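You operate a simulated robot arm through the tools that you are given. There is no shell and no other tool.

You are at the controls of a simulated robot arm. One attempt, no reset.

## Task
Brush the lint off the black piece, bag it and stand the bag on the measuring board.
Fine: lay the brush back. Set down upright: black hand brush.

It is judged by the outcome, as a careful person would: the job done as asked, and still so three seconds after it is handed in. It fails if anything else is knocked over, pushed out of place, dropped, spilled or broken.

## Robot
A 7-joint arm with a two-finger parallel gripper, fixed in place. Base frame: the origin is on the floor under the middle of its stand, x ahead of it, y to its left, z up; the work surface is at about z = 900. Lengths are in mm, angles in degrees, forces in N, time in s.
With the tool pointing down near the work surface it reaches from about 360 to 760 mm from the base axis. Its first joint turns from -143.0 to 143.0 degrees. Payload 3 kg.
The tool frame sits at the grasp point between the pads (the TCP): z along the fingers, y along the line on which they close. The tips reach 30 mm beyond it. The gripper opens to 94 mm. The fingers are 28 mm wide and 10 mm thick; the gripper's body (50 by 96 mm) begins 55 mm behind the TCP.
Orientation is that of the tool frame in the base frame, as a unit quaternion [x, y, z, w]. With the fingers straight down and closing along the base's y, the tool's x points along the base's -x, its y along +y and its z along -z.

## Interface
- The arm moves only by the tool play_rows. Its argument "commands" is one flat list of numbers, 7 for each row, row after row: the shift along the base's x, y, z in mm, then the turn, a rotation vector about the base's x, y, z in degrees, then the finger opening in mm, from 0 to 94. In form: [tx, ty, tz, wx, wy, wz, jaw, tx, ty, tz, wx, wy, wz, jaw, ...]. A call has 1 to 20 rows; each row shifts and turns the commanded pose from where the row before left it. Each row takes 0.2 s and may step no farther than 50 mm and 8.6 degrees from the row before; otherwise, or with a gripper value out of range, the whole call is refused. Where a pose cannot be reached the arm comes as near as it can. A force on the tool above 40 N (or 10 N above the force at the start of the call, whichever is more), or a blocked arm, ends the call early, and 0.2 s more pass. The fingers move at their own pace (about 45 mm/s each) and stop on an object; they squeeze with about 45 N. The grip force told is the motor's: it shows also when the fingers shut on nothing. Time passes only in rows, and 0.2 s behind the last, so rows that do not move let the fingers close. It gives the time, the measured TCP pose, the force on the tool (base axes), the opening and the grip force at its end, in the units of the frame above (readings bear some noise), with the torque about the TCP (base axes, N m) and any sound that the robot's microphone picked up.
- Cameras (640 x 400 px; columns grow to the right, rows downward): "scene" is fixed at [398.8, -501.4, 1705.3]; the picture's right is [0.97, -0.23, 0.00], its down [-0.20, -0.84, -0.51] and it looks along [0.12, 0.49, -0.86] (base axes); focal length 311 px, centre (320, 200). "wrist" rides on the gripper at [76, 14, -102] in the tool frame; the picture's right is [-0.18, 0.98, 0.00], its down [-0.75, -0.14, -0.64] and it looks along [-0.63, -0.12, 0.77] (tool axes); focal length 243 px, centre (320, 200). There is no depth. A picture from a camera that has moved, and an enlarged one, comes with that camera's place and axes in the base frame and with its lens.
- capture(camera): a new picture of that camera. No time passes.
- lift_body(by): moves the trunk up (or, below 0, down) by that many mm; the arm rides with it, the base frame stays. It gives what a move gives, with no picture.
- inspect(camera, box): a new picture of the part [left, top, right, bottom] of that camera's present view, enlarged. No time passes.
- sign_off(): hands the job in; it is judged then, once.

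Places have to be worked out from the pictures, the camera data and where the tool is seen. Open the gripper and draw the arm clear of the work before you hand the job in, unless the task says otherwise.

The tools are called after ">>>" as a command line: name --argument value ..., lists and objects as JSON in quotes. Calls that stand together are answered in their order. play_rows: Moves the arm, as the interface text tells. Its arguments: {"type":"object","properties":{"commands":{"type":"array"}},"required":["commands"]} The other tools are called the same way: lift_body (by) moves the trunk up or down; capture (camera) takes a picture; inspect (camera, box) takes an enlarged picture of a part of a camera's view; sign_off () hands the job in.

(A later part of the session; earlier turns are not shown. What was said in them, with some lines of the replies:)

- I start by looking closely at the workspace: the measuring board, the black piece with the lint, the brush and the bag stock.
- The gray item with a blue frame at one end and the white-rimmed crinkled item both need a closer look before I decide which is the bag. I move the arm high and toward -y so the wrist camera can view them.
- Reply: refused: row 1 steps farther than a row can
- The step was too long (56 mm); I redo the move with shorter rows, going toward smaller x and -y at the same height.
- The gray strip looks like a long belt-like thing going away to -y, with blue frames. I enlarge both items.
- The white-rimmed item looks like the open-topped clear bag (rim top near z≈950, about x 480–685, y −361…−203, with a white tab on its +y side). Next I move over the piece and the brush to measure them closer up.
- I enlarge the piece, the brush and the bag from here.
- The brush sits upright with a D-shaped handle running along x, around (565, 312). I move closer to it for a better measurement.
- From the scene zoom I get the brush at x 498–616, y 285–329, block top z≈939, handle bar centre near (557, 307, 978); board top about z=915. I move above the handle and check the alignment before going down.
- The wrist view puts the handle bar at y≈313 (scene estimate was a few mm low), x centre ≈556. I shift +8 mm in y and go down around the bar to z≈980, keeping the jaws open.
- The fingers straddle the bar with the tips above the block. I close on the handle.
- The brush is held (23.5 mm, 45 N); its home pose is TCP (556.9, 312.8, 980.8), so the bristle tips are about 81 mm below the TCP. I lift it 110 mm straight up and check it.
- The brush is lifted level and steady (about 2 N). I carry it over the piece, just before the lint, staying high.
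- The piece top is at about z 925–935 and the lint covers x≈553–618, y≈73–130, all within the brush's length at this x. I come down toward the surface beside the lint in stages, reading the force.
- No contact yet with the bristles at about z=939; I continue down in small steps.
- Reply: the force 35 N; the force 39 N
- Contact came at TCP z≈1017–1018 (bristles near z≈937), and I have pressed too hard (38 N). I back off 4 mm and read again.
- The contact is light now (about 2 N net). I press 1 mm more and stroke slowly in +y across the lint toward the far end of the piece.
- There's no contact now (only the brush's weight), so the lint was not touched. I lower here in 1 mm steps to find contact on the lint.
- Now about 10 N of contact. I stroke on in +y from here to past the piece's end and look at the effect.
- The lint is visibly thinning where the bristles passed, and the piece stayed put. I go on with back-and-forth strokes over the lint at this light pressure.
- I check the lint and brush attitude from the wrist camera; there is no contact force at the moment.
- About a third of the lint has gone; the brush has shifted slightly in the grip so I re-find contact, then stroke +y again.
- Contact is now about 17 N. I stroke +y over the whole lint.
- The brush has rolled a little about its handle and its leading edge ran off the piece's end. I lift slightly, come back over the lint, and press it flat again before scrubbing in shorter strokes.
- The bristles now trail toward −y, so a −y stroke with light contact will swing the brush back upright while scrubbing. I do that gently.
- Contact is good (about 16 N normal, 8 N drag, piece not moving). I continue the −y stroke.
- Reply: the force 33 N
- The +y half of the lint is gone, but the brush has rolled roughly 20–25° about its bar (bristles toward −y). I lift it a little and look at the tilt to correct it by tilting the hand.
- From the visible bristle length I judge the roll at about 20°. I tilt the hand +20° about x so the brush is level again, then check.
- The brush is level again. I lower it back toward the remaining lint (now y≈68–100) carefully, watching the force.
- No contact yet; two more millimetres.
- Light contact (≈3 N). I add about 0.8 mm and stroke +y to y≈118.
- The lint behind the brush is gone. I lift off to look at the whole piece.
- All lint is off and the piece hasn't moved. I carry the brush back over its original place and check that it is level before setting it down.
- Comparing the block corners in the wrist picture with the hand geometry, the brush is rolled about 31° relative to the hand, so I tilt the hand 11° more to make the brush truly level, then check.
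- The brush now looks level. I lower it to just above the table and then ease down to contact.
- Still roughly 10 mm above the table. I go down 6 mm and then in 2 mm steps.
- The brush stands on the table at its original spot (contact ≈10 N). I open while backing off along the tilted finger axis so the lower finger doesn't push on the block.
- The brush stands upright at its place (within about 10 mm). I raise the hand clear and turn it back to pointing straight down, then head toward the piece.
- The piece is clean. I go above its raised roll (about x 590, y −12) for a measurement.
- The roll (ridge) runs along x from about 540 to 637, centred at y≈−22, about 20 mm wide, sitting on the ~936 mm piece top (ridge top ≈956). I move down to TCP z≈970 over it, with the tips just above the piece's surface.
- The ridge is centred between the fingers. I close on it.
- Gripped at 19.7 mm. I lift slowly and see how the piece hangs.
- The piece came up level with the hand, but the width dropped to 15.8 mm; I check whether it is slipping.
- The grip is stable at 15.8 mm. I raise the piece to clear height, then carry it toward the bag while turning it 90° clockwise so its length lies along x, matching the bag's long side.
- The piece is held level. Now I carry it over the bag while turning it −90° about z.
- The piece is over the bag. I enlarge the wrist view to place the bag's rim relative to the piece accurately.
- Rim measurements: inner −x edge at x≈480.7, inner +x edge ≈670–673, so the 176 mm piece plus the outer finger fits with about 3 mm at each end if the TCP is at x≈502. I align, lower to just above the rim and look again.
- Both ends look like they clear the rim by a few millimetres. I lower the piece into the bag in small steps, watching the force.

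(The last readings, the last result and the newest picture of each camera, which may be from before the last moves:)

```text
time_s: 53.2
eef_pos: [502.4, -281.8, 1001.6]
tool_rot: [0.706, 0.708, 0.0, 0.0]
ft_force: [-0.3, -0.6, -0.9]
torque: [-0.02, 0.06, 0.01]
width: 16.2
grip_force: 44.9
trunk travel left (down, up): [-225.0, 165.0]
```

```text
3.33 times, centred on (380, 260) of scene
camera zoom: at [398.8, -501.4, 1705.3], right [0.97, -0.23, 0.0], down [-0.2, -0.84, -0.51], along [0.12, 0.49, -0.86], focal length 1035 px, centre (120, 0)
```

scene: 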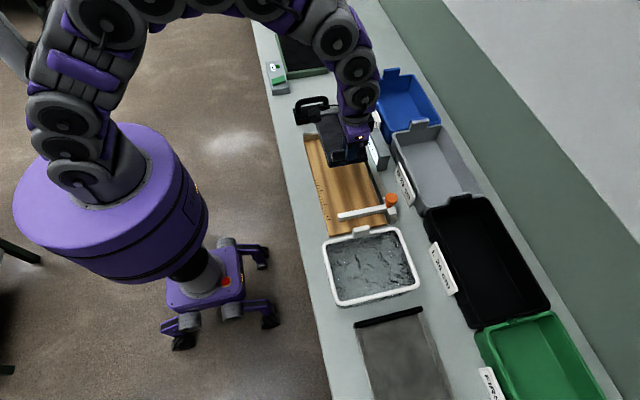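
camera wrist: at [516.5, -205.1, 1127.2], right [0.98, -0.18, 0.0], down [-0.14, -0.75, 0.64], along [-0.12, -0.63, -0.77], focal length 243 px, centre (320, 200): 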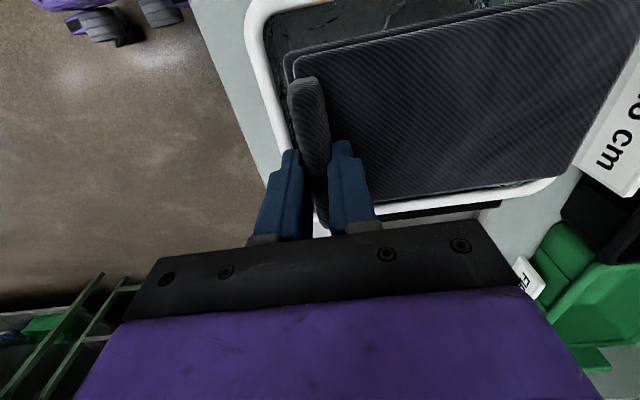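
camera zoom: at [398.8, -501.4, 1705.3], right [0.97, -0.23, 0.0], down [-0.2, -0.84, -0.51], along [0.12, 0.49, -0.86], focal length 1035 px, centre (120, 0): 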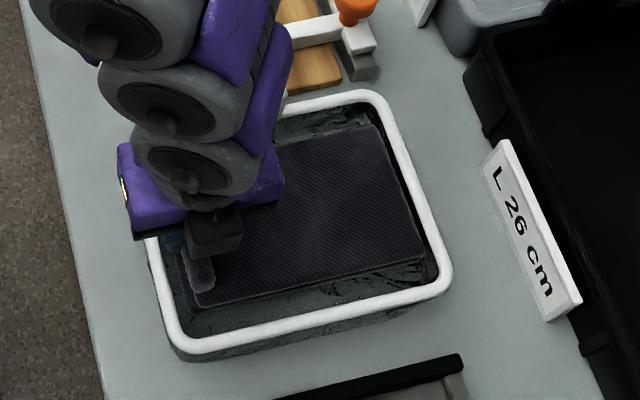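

It fits inside the rim with more room on the +x side, so I shift +4 mm in x and continue lowering.

>>> play_rows --commands '[4, 0, -8, 0, 0, 0, 0, 0, 0, -8, 0, 0, 0, 0, 0, 0, -8, 0, 0, 0, 0, 0, 0, -6, 0, 0, 0, 0, 0, 0, 0, 0, 0, 0, 0]'

>>> inspect --camera "wrist" --box '[220, 40, 380, 240]'

>>> inspect --camera "scene" --box '[320, 200, 440, 320]'

```text
time_s: 54.4
eef_pos: [506.2, -280.8, 970.1]
tool_rot: [0.707, 0.708, 0.0, -0.001]
ft_force: [0.1, 0.1, -0.9]
torque: [-0.01, 0.01, -0.01]
width: 16.0
grip_force: 45.7
trunk travel left (down, up): [-225.0, 165.0]
```

```text
2.00 times, centred on (300, 140) of wrist
camera zoom: at [521.1, -205.1, 1072.8], right [0.98, -0.18, 0.0], down [-0.14, -0.75, 0.64], along [-0.12, -0.63, -0.77], focal length 485 px, centre (360, 320)
```

zoom: 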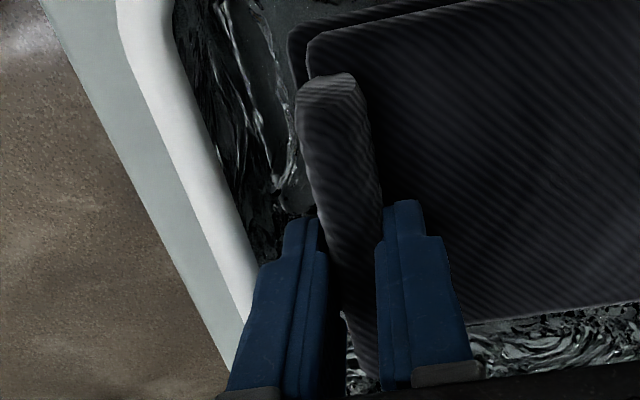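

```text
3.33 times, centred on (380, 260) of scene
camera zoom: at [398.8, -501.4, 1705.3], right [0.97, -0.23, 0.0], down [-0.2, -0.84, -0.51], along [0.12, 0.49, -0.86], focal length 1035 px, centre (120, 0)
```

zoom: 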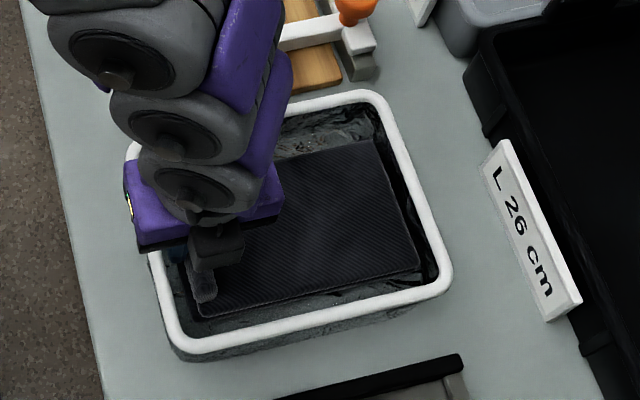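

Still free of contact with the piece bottom near z≈913. A few more millimetres to reach the floor of the bag.

>>> play_rows --commands '[0, 0, -3, 0, 0, 0, 0, 0, 0, -3, 0, 0, 0, 0, 0, 0, 0, 0, 0, 0, 0]'

```text
time_s: 55.2
eef_pos: [506.5, -281.8, 965.3]
tool_rot: [0.706, 0.708, 0.0, 0.0]
ft_force: [-0.9, -0.5, -0.1]
torque: [0.04, -0.04, -0.02]
width: 16.0
grip_force: 45.1
trunk travel left (down, up): [-225.0, 165.0]
```

>>> play_rows --commands '[0, 0, -2, 0, 0, 0, 0, 0, 0, -2, 0, 0, 0, 0, 0, 0, 0, 0, 0, 0, 0]'

```text
time_s: 56.2
eef_pos: [506.3, -280.7, 963.1]
tool_rot: [0.708, 0.707, 0.0, 0.004]
ft_force: [-4.1, 0.7, 24.1]
torque: [0.75, 0.37, 0.09]
width: 15.7
grip_force: 44.9
trunk travel left (down, up): [-225.0, 165.0]
stopped in row 3: the force on the tool passed its limit at 41 N (the readings are from after the stop); the commanded pose is now the measured one
```

The piece is on the bag's floor. I relieve the pressure by 1.5 mm and open the jaws only to 28 mm, so the outer finger doesn't push the rim.

>>> play_rows --commands '[0, 0, 1.5, 0, 0, 0, 0, 0, 0, 0, 0, 0, 0, 24, 0, 0, 0, 0, 0, 0, 28, 0, 0, 0, 0, 0, 0, 28]'

>>> inspect --camera "wrist" --box '[220, 40, 380, 240]'

```text
time_s: 57.2
eef_pos: [507.8, -282.3, 963.9]
tool_rot: [0.706, 0.708, 0.0, 0.002]
ft_force: [-0.6, 0.2, 0.0]
torque: [-0.01, -0.02, 0.05]
width: 28.0
grip_force: 0.1
trunk travel left (down, up): [-225.0, 165.0]
```

```text
2.00 times, centred on (300, 140) of wrist
camera zoom: at [522.4, -205.4, 1065.5], right [0.98, -0.18, 0.0], down [-0.14, -0.75, 0.64], along [-0.12, -0.63, -0.77], focal length 485 px, centre (360, 320)
```

zoom: 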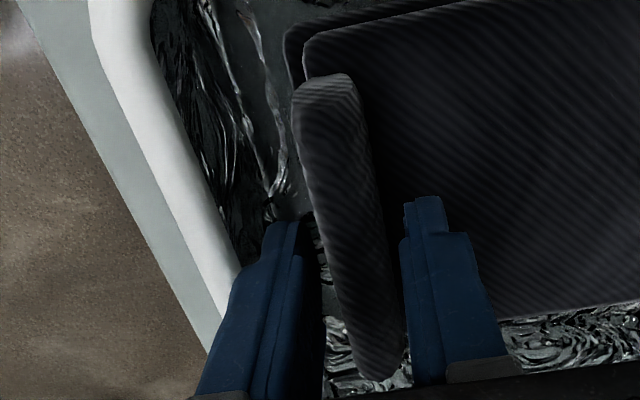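

The piece is released and lies in the bag. I lift straight up slowly, watching that nothing comes along.

>>> play_rows --commands '[0, 0, 8, 0, 0, 0, 28, 0, 0, 12, 0, 0, 0, 28, 0, 0, 20, 0, 0, 0, 28, 0, 0, 30, 0, 0, 0, 40, 0, 0, 30, 0, 0, 0, 60, 0, 0, 30, 0, 0, 0, 94, 0, 0, 0, 0, 0, 0, 94]'

>>> capture --camera "wrist"

>>> inspect --camera "scene" --box '[320, 200, 440, 320]'

```text
time_s: 58.8
eef_pos: [508.9, -282.2, 1092.7]
tool_rot: [0.706, 0.708, 0.001, 0.001]
ft_force: [-0.2, 0.2, -0.1]
torque: [-0.01, -0.04, 0.01]
width: 94.2
grip_force: 0.0
trunk travel left (down, up): [-225.0, 165.0]
```

```text
taken
camera wrist: at [523.9, -206.1, 1194.2], right [0.98, -0.18, 0.0], down [-0.14, -0.75, 0.64], along [-0.12, -0.63, -0.77], focal length 243 px, centre (320, 200)
```

wrist: 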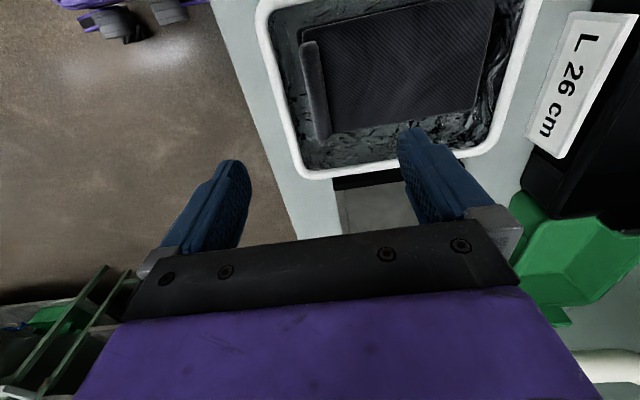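

```text
3.33 times, centred on (380, 260) of scene
camera zoom: at [398.8, -501.4, 1705.3], right [0.97, -0.23, 0.0], down [-0.2, -0.84, -0.51], along [0.12, 0.49, -0.86], focal length 1035 px, centre (120, 0)
```

zoom: 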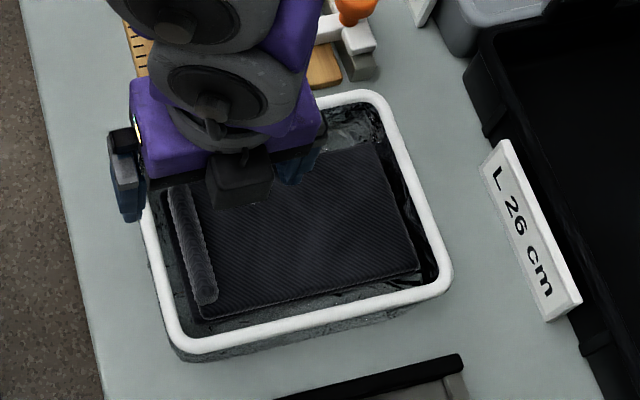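

The piece lies flat inside the bag. I turn the hand back and go above the bag's tab to measure it.

>>> play_rows --commands '[6, 7, 0, 0, 0, 8.18, 94, 6, 7, 0, 0, 0, 8.18, 94, 6, 7, 0, 0, 0, 8.18, 94, 6, 7, 0, 0, 0, 8.18, 94, 6, 7, 0, 0, 0, 8.18, 94, 6, 7, 0, 0, 0, 8.18, 94, 6, 7, 0, 0, 0, 8.18, 94, 6, 7, 0, 0, 0, 8.18, 94, 6, 7, 0, 0, 0, 8.18, 94, 6, 7, 0, 0, 0, 8.18, 94, 6, 7, 0, 0, 0, 8.2, 94, 0, 0, 0, 0, 0, 0, 94]'

>>> capture --camera "wrist"

>>> inspect --camera "wrist" --box '[220, 0, 440, 140]'

>>> inspect --camera "scene" --box '[320, 190, 440, 320]'

```text
time_s: 61.4
eef_pos: [574.3, -204.9, 1094.2]
tool_rot: [-0.002, 1.0, 0.002, 0.002]
ft_force: [0.0, 0.0, -0.3]
torque: [0.0, -0.02, 0.0]
width: 94.2
grip_force: 0.0
trunk travel left (down, up): [-225.0, 165.0]
```

```text
taken
camera wrist: at [498.4, -191.7, 1195.5], right [0.18, 0.98, 0.0], down [0.75, -0.14, 0.64], along [0.63, -0.11, -0.77], focal length 243 px, centre (320, 200)
```

wrist: 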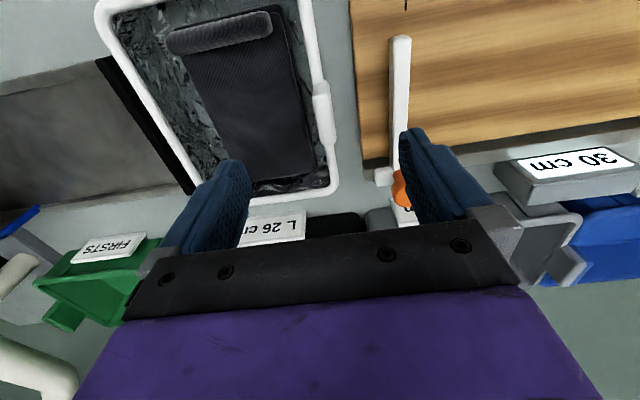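

```text
2.86 times, centred on (330, 70) of wrist
camera zoom: at [498.4, -191.7, 1195.5], right [0.18, 0.98, 0.0], down [0.75, -0.14, 0.64], along [0.63, -0.11, -0.77], focal length 693 px, centre (291, 571)
```

zoom: 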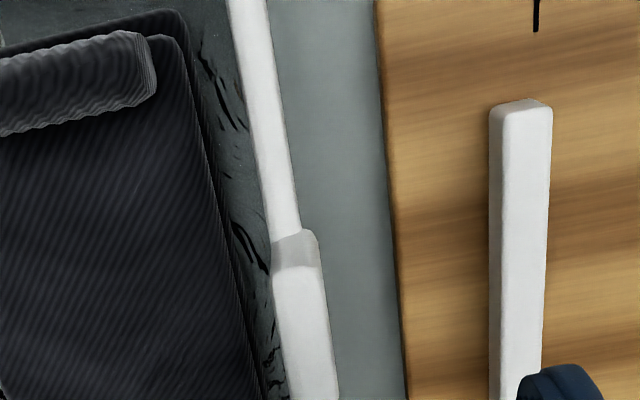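

```text
3.08 times, centred on (380, 255) of scene
camera zoom: at [398.8, -501.4, 1705.3], right [0.97, -0.23, 0.0], down [-0.2, -0.84, -0.51], along [0.12, 0.49, -0.86], focal length 956 px, centre (135, 31)
```

zoom: 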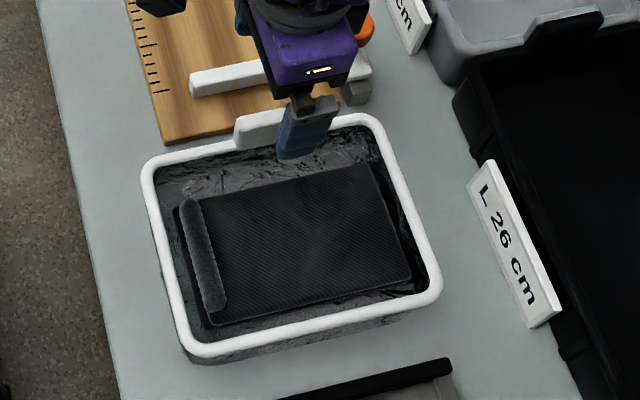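

The tab is about 46 mm wide in x (centre ≈573), 12 mm thick at y≈−206…−194, and rises to z≈1008 above the rim. I lower the open fingers around it to TCP z≈997.

>>> play_rows --commands '[-1, 5, -20, 0, 0, 0, 94, 0, 0, -25, 0, 0, 0, 80, 0, 0, -25, 0, 0, 0, 60, 0, 0, -20, 0, 0, 0, 50, 0, 0, -7, 0, 0, 0, 50, 0, 0, 0, 0, 0, 0, 50]'

>>> capture --camera "wrist"

>>> inspect --camera "scene" --box '[320, 190, 420, 270]'

```text
time_s: 62.8
eef_pos: [572.9, -199.0, 996.6]
tool_rot: [-0.001, 1.0, 0.002, 0.002]
ft_force: [-0.2, -0.2, 0.1]
torque: [-0.01, 0.01, -0.01]
width: 50.1
grip_force: 0.0
trunk travel left (down, up): [-225.0, 165.0]
```

```text
taken
camera wrist: at [497.1, -186.8, 1097.9], right [0.18, 0.98, 0.01], down [0.75, -0.14, 0.64], along [0.63, -0.11, -0.77], focal length 243 px, centre (320, 200)
```

wrist: 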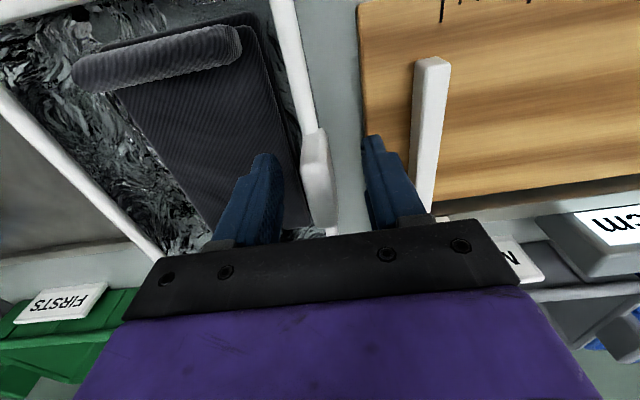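

```text
5.00 times, centred on (370, 230) of scene
camera zoom: at [398.8, -501.4, 1705.3], right [0.97, -0.23, 0.0], down [-0.2, -0.84, -0.51], along [0.12, 0.49, -0.86], focal length 1553 px, centre (70, 50)
```

zoom: 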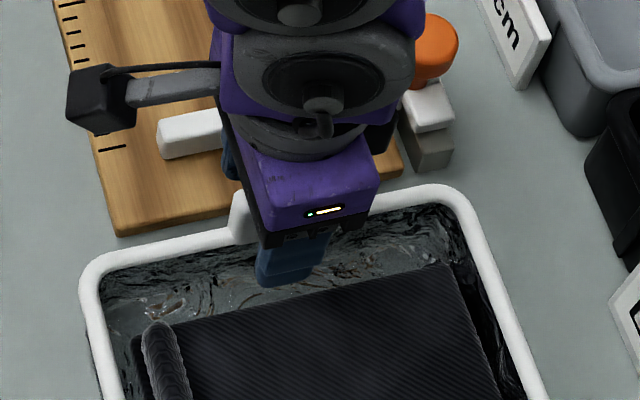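

I zoom in on the tab between the fingers to confirm its height and position before closing.

>>> inspect --camera "wrist" --box '[240, 90, 400, 250]'

```text
2.50 times, centred on (320, 170) of wrist
camera zoom: at [497.1, -186.8, 1097.9], right [0.18, 0.98, 0.01], down [0.75, -0.14, 0.64], along [0.63, -0.11, -0.77], focal length 606 px, centre (320, 275)
```

zoom: 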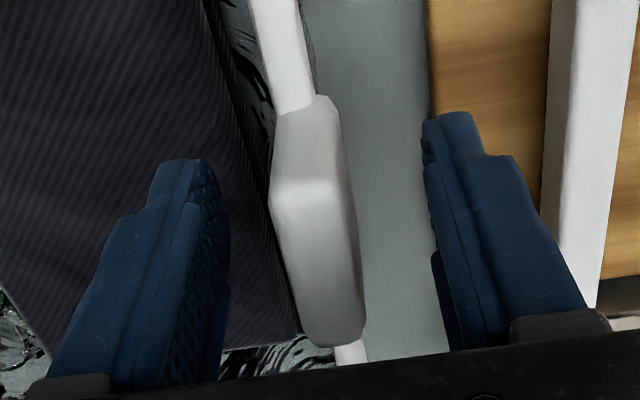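

Clearer now: the tab spans x≈560–602, y≈−209…−194, top z≈993. I shift +8 mm in x, −2.5 mm in y and 3 mm down, then close.

>>> play_rows --commands '[8, -2.5, 0, 0, 0, 0, 50, 0, 0, -3, 0, 0, 0, 40, 0, 0, 0, 0, 0, 0, 20, 0, 0, 0, 0, 0, 0, 5, 0, 0, 0, 0, 0, 0, 0, 0, 0, 0, 0, 0, 0, 0, 0, 0, 0, 0, 0, 0, 0]'

>>> inspect --camera "wrist" --box '[240, 90, 400, 250]'

```text
time_s: 64.4
eef_pos: [580.7, -202.2, 993.7]
tool_rot: [0.0, 1.0, 0.002, 0.002]
ft_force: [1.1, -0.5, 3.0]
torque: [-0.07, -0.1, -0.11]
width: 18.5
grip_force: 44.9
trunk travel left (down, up): [-225.0, 165.0]
```

```text
2.50 times, centred on (320, 170) of wrist
camera zoom: at [505.0, -189.0, 1095.5], right [0.18, 0.98, 0.01], down [0.75, -0.14, 0.64], along [0.63, -0.11, -0.77], focal length 606 px, centre (320, 275)
```

zoom: 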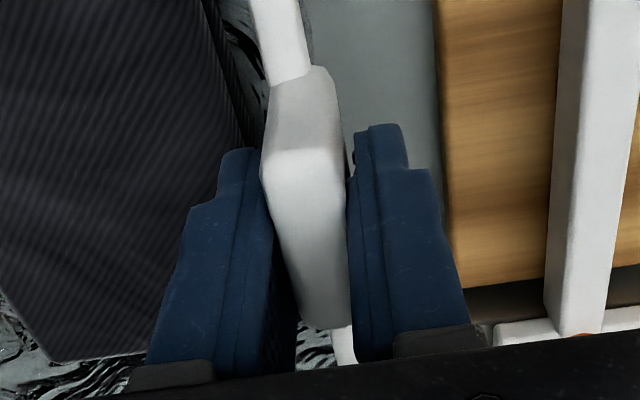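

The tab is gripped (18.5 mm, 45 N). I lift slowly and watch how the bag behaves.

>>> play_rows --commands '[0, 0, 3, 0, 0, 0, 0, 0, 0, 5, 0, 0, 0, 0, 0, 0, 7, 0, 0, 0, 0, 0, 0, 10, 0, 0, 0, 0, 0, 0, 0, 0, 0, 0, 0]'

>>> capture --camera "wrist"

>>> inspect --camera "scene" --box '[310, 190, 450, 320]'

```text
time_s: 65.6
eef_pos: [582.7, -202.4, 1019.2]
tool_rot: [-0.001, 1.0, 0.002, 0.001]
ft_force: [0.3, 0.5, -0.9]
torque: [0.13, -0.04, 0.02]
width: 18.6
grip_force: 44.7
trunk travel left (down, up): [-225.0, 165.0]
```

```text
taken
camera wrist: at [505.9, -188.9, 1120.6], right [0.18, 0.98, 0.01], down [0.75, -0.14, 0.64], along [0.63, -0.11, -0.77], focal length 243 px, centre (320, 200)
```

wrist: 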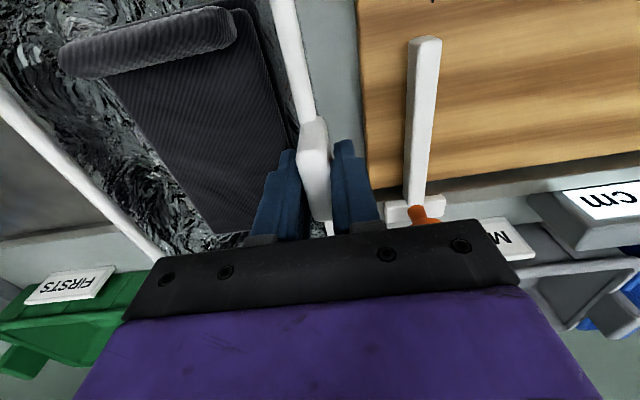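

```text
3.08 times, centred on (380, 255) of scene
camera zoom: at [398.8, -501.4, 1705.3], right [0.97, -0.23, 0.0], down [-0.2, -0.84, -0.51], along [0.12, 0.49, -0.86], focal length 956 px, centre (135, 31)
```

zoom: 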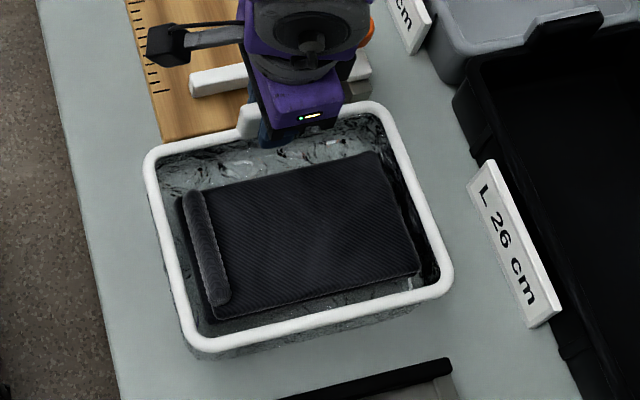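

The bag lifts level with the piece inside. I raise it well above the slide, knob and block.

>>> play_rows --commands '[0, 0, 12, 0, 0, 0, 0, 0, 0, 15, 0, 0, 0, 0, 0, 0, 20, 0, 0, 0, 0, 0, 0, 20, 0, 0, 0, 0, 0, 0, 20, 0, 0, 0, 0, 0, 0, 10, 0, 0, 0, 0, 0, 0, 0, 0, 0, 0, 0]'

>>> capture --camera "wrist"

>>> capture --camera "scene"

```text
time_s: 67.2
eef_pos: [581.2, -202.7, 1115.6]
tool_rot: [-0.001, 1.0, 0.002, 0.001]
ft_force: [0.1, 0.7, -2.0]
torque: [0.12, 0.0, 0.02]
width: 18.7
grip_force: 44.9
trunk travel left (down, up): [-225.0, 165.0]
```

```text
taken
camera wrist: at [505.4, -189.0, 1217.8], right [0.18, 0.98, 0.01], down [0.75, -0.14, 0.64], along [0.63, -0.11, -0.77], focal length 243 px, centre (320, 200)
```

wrist: 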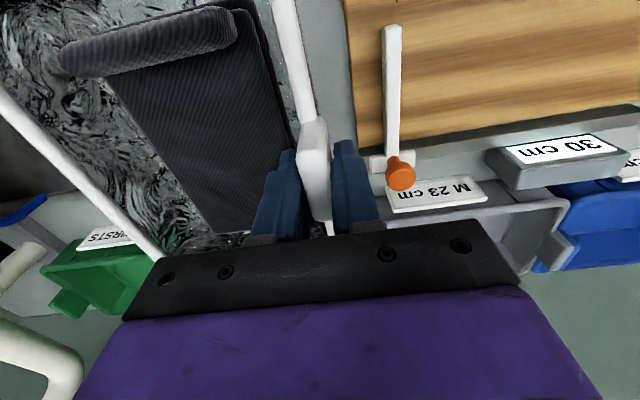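

```text
taken
```

scene: 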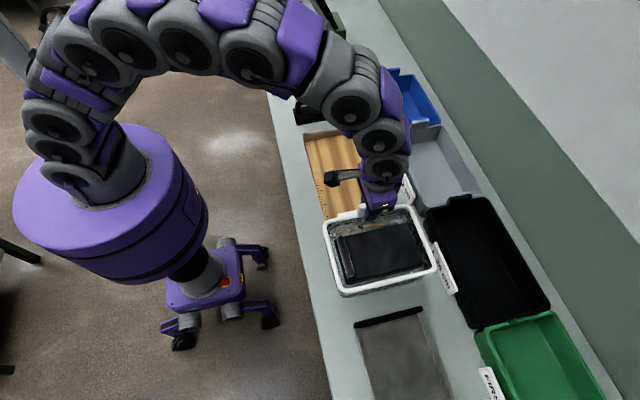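

The bag is level and secure. I carry it to the board, turning +90° so its long side runs along the board (target: bag centre ≈ (587, 45), hand at ≈ (509, 50)).

>>> play_rows --commands '[-6, 21, 0, 0, 0, 7.5, 0, -6, 21, 0, 0, 0, 7.5, 0, -6, 21, 0, 0, 0, 7.5, 0, -6, 21, 0, 0, 0, 7.5, 0, -6, 21, 0, 0, 0, 7.5, 0, -6, 21, 0, 0, 0, 7.5, 0, -6, 21, 0, 0, 0, 7.5, 0, -6, 21, 0, 0, 0, 7.5, 0, -6, 21, 0, 0, 0, 7.5, 0, -6, 21, 0, 0, 0, 7.5, 0, -6, 21, 0, 0, 0, 7.5, 0, -6, 21, 0, 0, 0, 7.5, 0, 0, 0, 0, 0, 0, 0, 0]'

>>> capture --camera "wrist"

>>> capture --camera "scene"

```text
time_s: 70.0
eef_pos: [509.2, 52.4, 1115.6]
tool_rot: [0.708, -0.707, -0.003, 0.0]
ft_force: [-0.5, -0.3, -1.7]
torque: [0.02, 0.11, -0.03]
width: 18.7
grip_force: 45.5
trunk travel left (down, up): [-225.0, 165.0]
```

```text
taken
camera wrist: at [496.3, -25.1, 1216.7], right [-0.98, 0.18, 0.01], down [0.14, 0.75, 0.64], along [0.11, 0.63, -0.77], focal length 243 px, centre (320, 200)
```

wrist: 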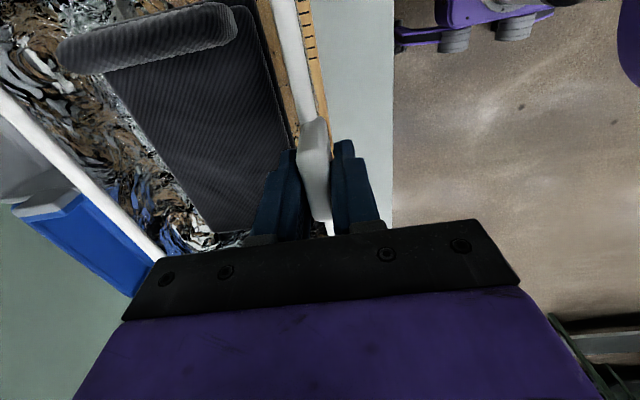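

```text
taken
```

scene: 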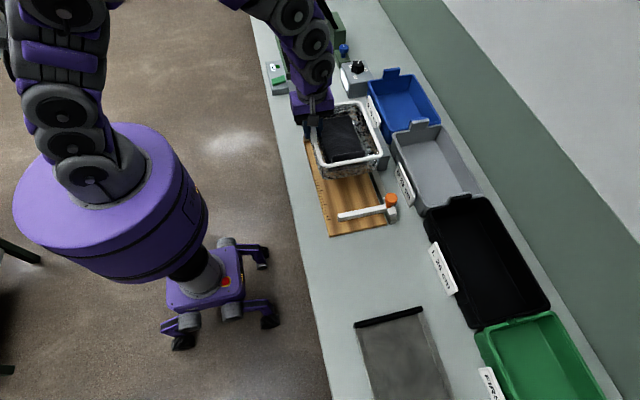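

The bag is over the board with the right orientation. I lower it to a little above the board and check its alignment against the edges and fences.

>>> play_rows --commands '[0, 0, -20, 0, 0, 0, 0, 0, 0, -20, 0, 0, 0, 0, 0, 0, -20, 0, 0, 0, 0, 0, 0, -15, 0, 0, 0, 0, 0, 0, 0, 0, 0, 0, 0]'

>>> capture --camera "wrist"

>>> inspect --camera "scene" --box '[290, 90, 410, 240]'

```text
time_s: 71.2
eef_pos: [509.6, 50.5, 1040.8]
tool_rot: [0.707, -0.707, -0.003, 0.001]
ft_force: [-0.8, 0.0, -1.4]
torque: [0.0, 0.13, -0.01]
width: 18.7
grip_force: 45.2
trunk travel left (down, up): [-225.0, 165.0]
```

```text
taken
camera wrist: at [495.8, -25.8, 1142.4], right [-0.98, 0.18, 0.01], down [0.14, 0.75, 0.64], along [0.11, 0.63, -0.77], focal length 243 px, centre (320, 200)
```

wrist: 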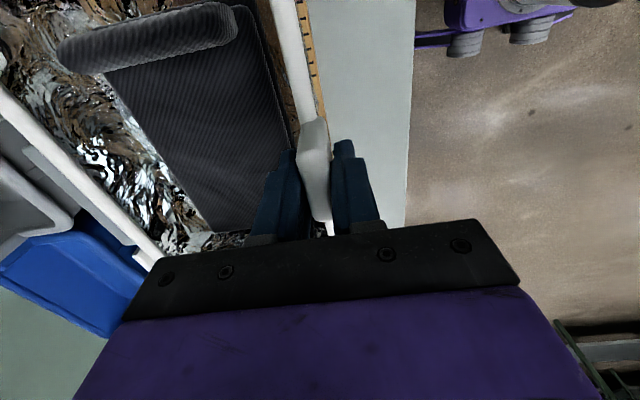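

```text
2.67 times, centred on (350, 165) of scene
camera zoom: at [398.8, -501.4, 1705.3], right [0.97, -0.23, 0.0], down [-0.2, -0.84, -0.51], along [0.12, 0.49, -0.86], focal length 828 px, centre (240, 293)
```

zoom: 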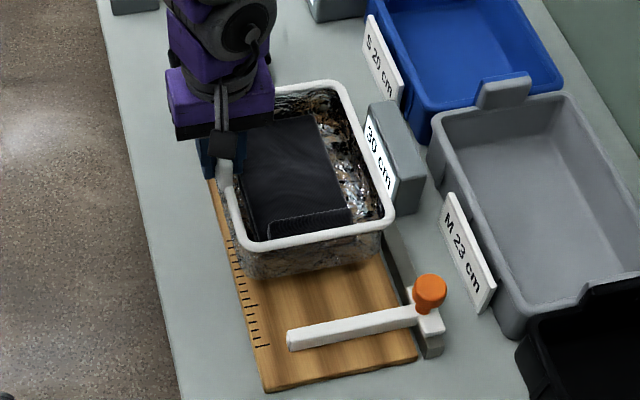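

Alignment is good: the bag's rim runs x≈507–668 within the board, y≈−60…150, clear of the slide, fences and the 30 cm block. I lower on to the board gently.

>>> play_rows --commands '[0, 0, -12, 0, 0, 0, 0, 0, 0, -8, 0, 0, 0, 0, 0, 0, -5, 0, 0, 0, 0, 0, 0, 0, 0, 0, 0, 0]'

>>> inspect --camera "scene" --box '[300, 100, 400, 240]'

```text
time_s: 72.2
eef_pos: [509.2, 51.3, 1015.8]
tool_rot: [0.707, -0.707, -0.004, 0.001]
ft_force: [0.0, -0.9, -1.4]
torque: [0.03, 0.12, 0.01]
width: 18.7
grip_force: 45.2
trunk travel left (down, up): [-225.0, 165.0]
```

```text
2.86 times, centred on (350, 170) of scene
camera zoom: at [398.8, -501.4, 1705.3], right [0.97, -0.23, 0.0], down [-0.2, -0.84, -0.51], along [0.12, 0.49, -0.86], focal length 888 px, centre (234, 286)
```

zoom: 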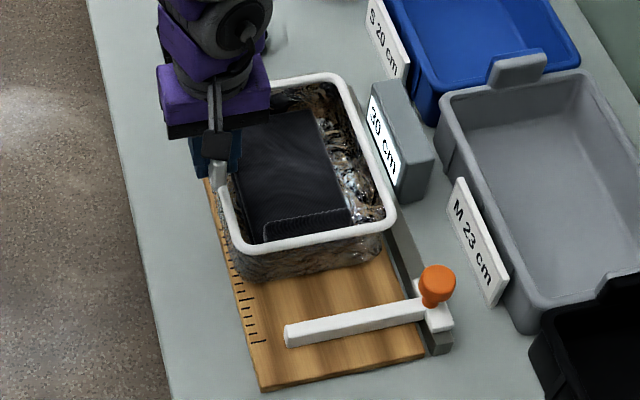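

No contact yet; I continue in 2 mm steps.

>>> play_rows --commands '[0, 0, -2, 0, 0, 0, 0, 0, 0, -2, 0, 0, 0, 0, 0, 0, 0, 0, 0, 0, 0]'

```text
time_s: 73.0
eef_pos: [511.5, 51.7, 1012.7]
tool_rot: [0.708, -0.707, -0.005, 0.001]
ft_force: [1.1, 0.1, -1.7]
torque: [-0.03, 0.16, -0.01]
width: 18.6
grip_force: 45.4
trunk travel left (down, up): [-225.0, 165.0]
```

>>> play_rows --commands '[0, 0, -2, 0, 0, 0, 0, 0, 0, 0, 0, 0, 0, 0]'

```text
time_s: 73.6
eef_pos: [509.4, 50.2, 1010.4]
tool_rot: [-0.707, 0.707, 0.003, -0.001]
ft_force: [0.5, -0.6, -2.0]
torque: [0.01, 0.12, 0.0]
width: 18.3
grip_force: 45.1
trunk travel left (down, up): [-225.0, 165.0]
```

>>> play_rows --commands '[0, 0, -1.5, 0, 0, 0, 0, 0, 0, 0, 0, 0, 0, 0]'

```text
time_s: 74.2
eef_pos: [509.5, 51.4, 1007.6]
tool_rot: [0.708, -0.706, -0.003, 0.001]
ft_force: [0.2, -0.8, -0.1]
torque: [-0.05, -0.09, -0.04]
width: 18.7
grip_force: 44.5
trunk travel left (down, up): [-225.0, 165.0]
```

First touch (the torque has reversed). One more small step.

>>> play_rows --commands '[0, 0, -1, 0, 0, 0, 0, 0, 0, 0, 0, 0, 0, 0]'

>>> inspect --camera "scene" --box '[300, 100, 400, 240]'

>>> capture --camera "wrist"

```text
time_s: 74.8
eef_pos: [509.8, 50.0, 1007.6]
tool_rot: [-0.706, 0.708, 0.003, 0.0]
ft_force: [-1.3, 0.8, 7.1]
torque: [0.03, -0.09, -0.01]
width: 18.7
grip_force: 44.6
trunk travel left (down, up): [-225.0, 165.0]
```

```text
2.86 times, centred on (350, 170) of scene
camera zoom: at [398.8, -501.4, 1705.3], right [0.97, -0.23, 0.0], down [-0.2, -0.84, -0.51], along [0.12, 0.49, -0.86], focal length 888 px, centre (234, 286)
```

zoom: 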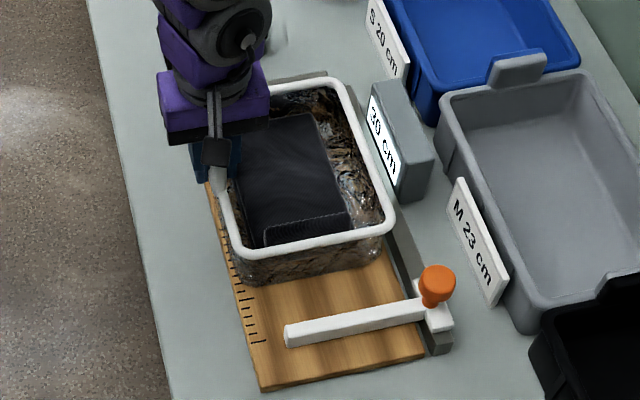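

```text
taken
camera wrist: at [495.7, -25.4, 1109.5], right [-0.98, 0.18, 0.0], down [0.14, 0.75, 0.64], along [0.11, 0.63, -0.77], focal length 243 px, centre (320, 200)
```

wrist: 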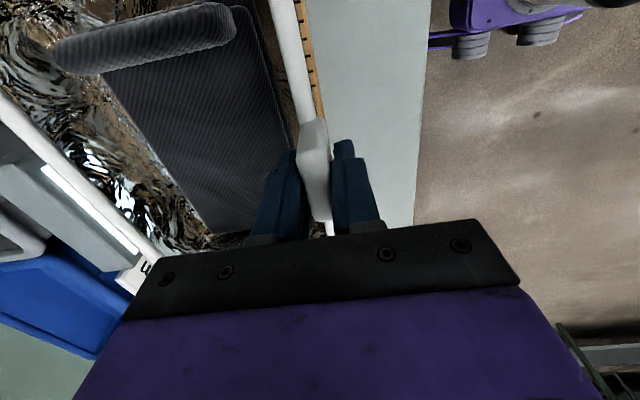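

The bag is standing on the board (contact at TCP 1007.6 matches the board's height of about 914). I open the jaws and retreat straight up.

>>> play_rows --commands '[0, 0, 0.5, 0, 0, 0, 24, 0, 0, 0, 0, 0, 0, 34, 0, 0, 0, 0, 0, 0, 44, 0, 0, 5, 0, 0, 0, 44, 0, 0, 12, 0, 0, 0, 44, 0, 0, 20, 0, 0, 0, 44, 0, 0, 30, 0, 0, 0, 50, 0, 0, 30, 0, 0, 0, 60]'

>>> inspect --camera "scene" --box '[290, 90, 410, 240]'

>>> capture --camera "wrist"

```text
time_s: 76.6
eef_pos: [510.0, 51.8, 1106.9]
tool_rot: [0.707, -0.707, -0.003, 0.0]
ft_force: [-0.4, -1.6, -0.2]
torque: [-0.01, 0.0, -0.02]
width: 60.0
grip_force: 0.0
trunk travel left (down, up): [-225.0, 165.0]
```

```text
2.67 times, centred on (350, 165) of scene
camera zoom: at [398.8, -501.4, 1705.3], right [0.97, -0.23, 0.0], down [-0.2, -0.84, -0.51], along [0.12, 0.49, -0.86], focal length 828 px, centre (240, 293)
```

zoom: 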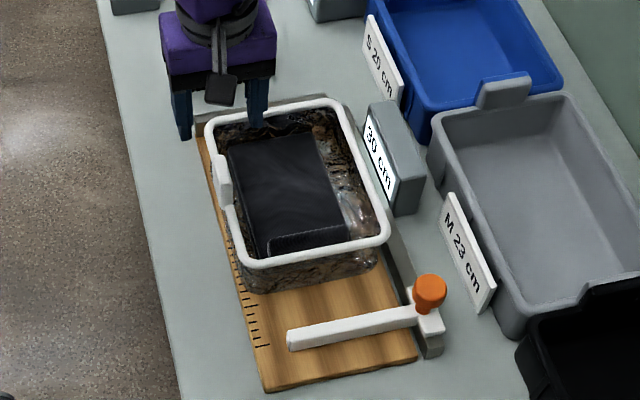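

```text
taken
camera wrist: at [495.5, -25.1, 1207.7], right [-0.98, 0.18, 0.0], down [0.14, 0.75, 0.64], along [0.11, 0.63, -0.77], focal length 243 px, centre (320, 200)
```

wrist: 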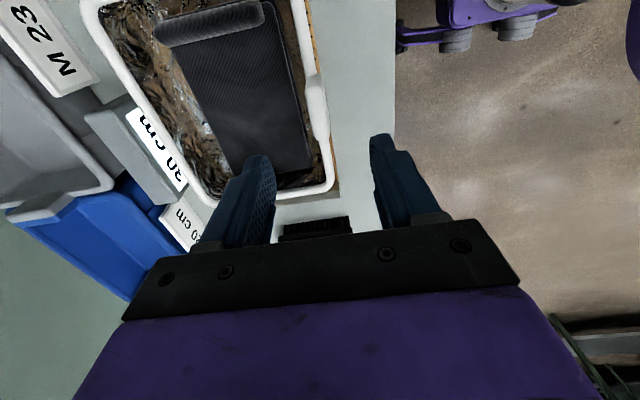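

The bag stands upright on the board with the piece inside. I draw the arm up and back, then check the whole scene.

>>> play_rows --commands '[0, 0, 40, 0, 0, 0, 60, -10, 0, 40, 0, 0, 0, 80, -20, 0, 40, 0, 0, 0, 94, -30, 20, 30, 0, 0, 0, 94, -20, 40, 20, 0, 0, 0, 94, 0, 45, 10, 0, 0, 0, 94, 0, 45, 0, 0, 0, 0, 94, 0, 0, 0, 0, 0, 0, 94]'

>>> capture --camera "scene"

>>> inspect --camera "scene" --box '[290, 80, 420, 240]'

>>> inspect --camera "scene" --box '[270, 60, 350, 130]'

```text
time_s: 78.4
eef_pos: [428.7, 200.9, 1285.3]
tool_rot: [0.707, -0.707, -0.003, 0.001]
ft_force: [0.3, 0.4, 0.9]
torque: [-0.03, 0.03, 0.0]
width: 94.3
grip_force: 0.0
trunk travel left (down, up): [-225.0, 165.0]
```

```text
taken
```

scene: 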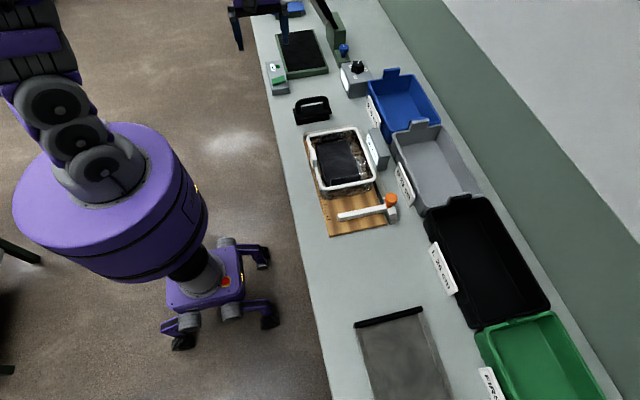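

```text
2.50 times, centred on (355, 160) of scene
camera zoom: at [398.8, -501.4, 1705.3], right [0.97, -0.23, 0.0], down [-0.2, -0.84, -0.51], along [0.12, 0.49, -0.86], focal length 777 px, centre (232, 300)
```

zoom: 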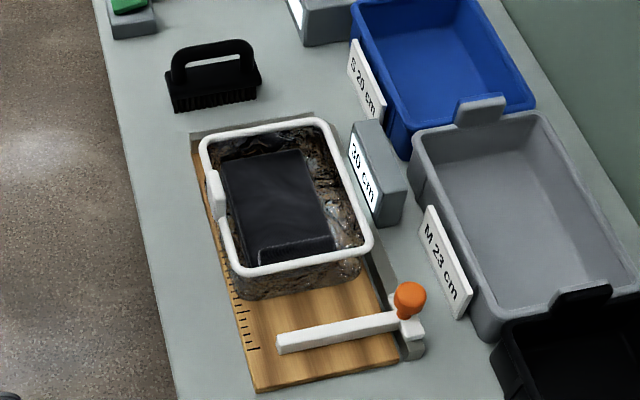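

```text
5.71 times, centred on (310, 95) of scene
camera zoom: at [398.8, -501.4, 1705.3], right [0.97, -0.23, 0.0], down [-0.2, -0.84, -0.51], along [0.12, 0.49, -0.86], focal length 1775 px, centre (377, 800)
```

zoom: 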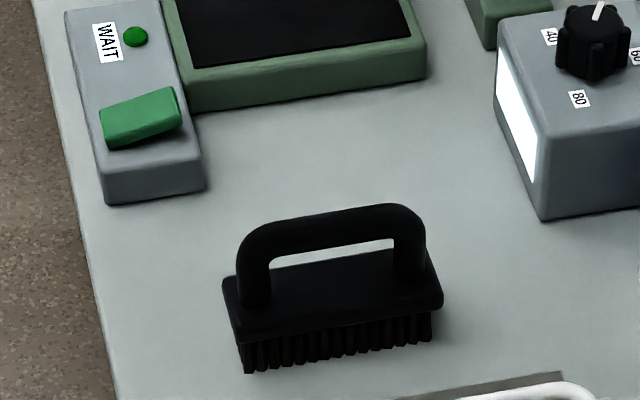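

Everything checks out: the piece is clean and lies in the bag, the bag stands level on the measuring board, and the brush stands upright about 10 mm from where I took it. The slide, bins and block are where they were, and the arm is clear with the gripper open, so I hand the job in.

>>> sign_off

```text
The job is handed in.
```

I brushed the lint off the black piece, put the piece in the white-rimmed clear bag, and stood the bag on the measuring board. The job is handed in. I haven't been told how it was judged.

- **Piece:** the last close-up after brushing showed no lint left on it. It lies flat in the bag.
- **Bag:** it stands upright and level on the board, turned so its long side runs along the board. It is clear of the slide, the fences and the 30 cm block. Its mouth is open, since nothing in the task asked for it to be closed.
- **Brush:** it stands upright on its bristles, about 10 mm from where I took it because it was dragged slightly as I let go.
- **Pressure on the piece:** I pressed too hard (38 N) when I first lowered the brush onto it, then backed off. A later stroke reached about 30 N. I saw no damage, and the piece didn't move on the board.
- **Everything else:** the slide, bins and block look to be where they were. The gripper is open and the arm is drawn clear.
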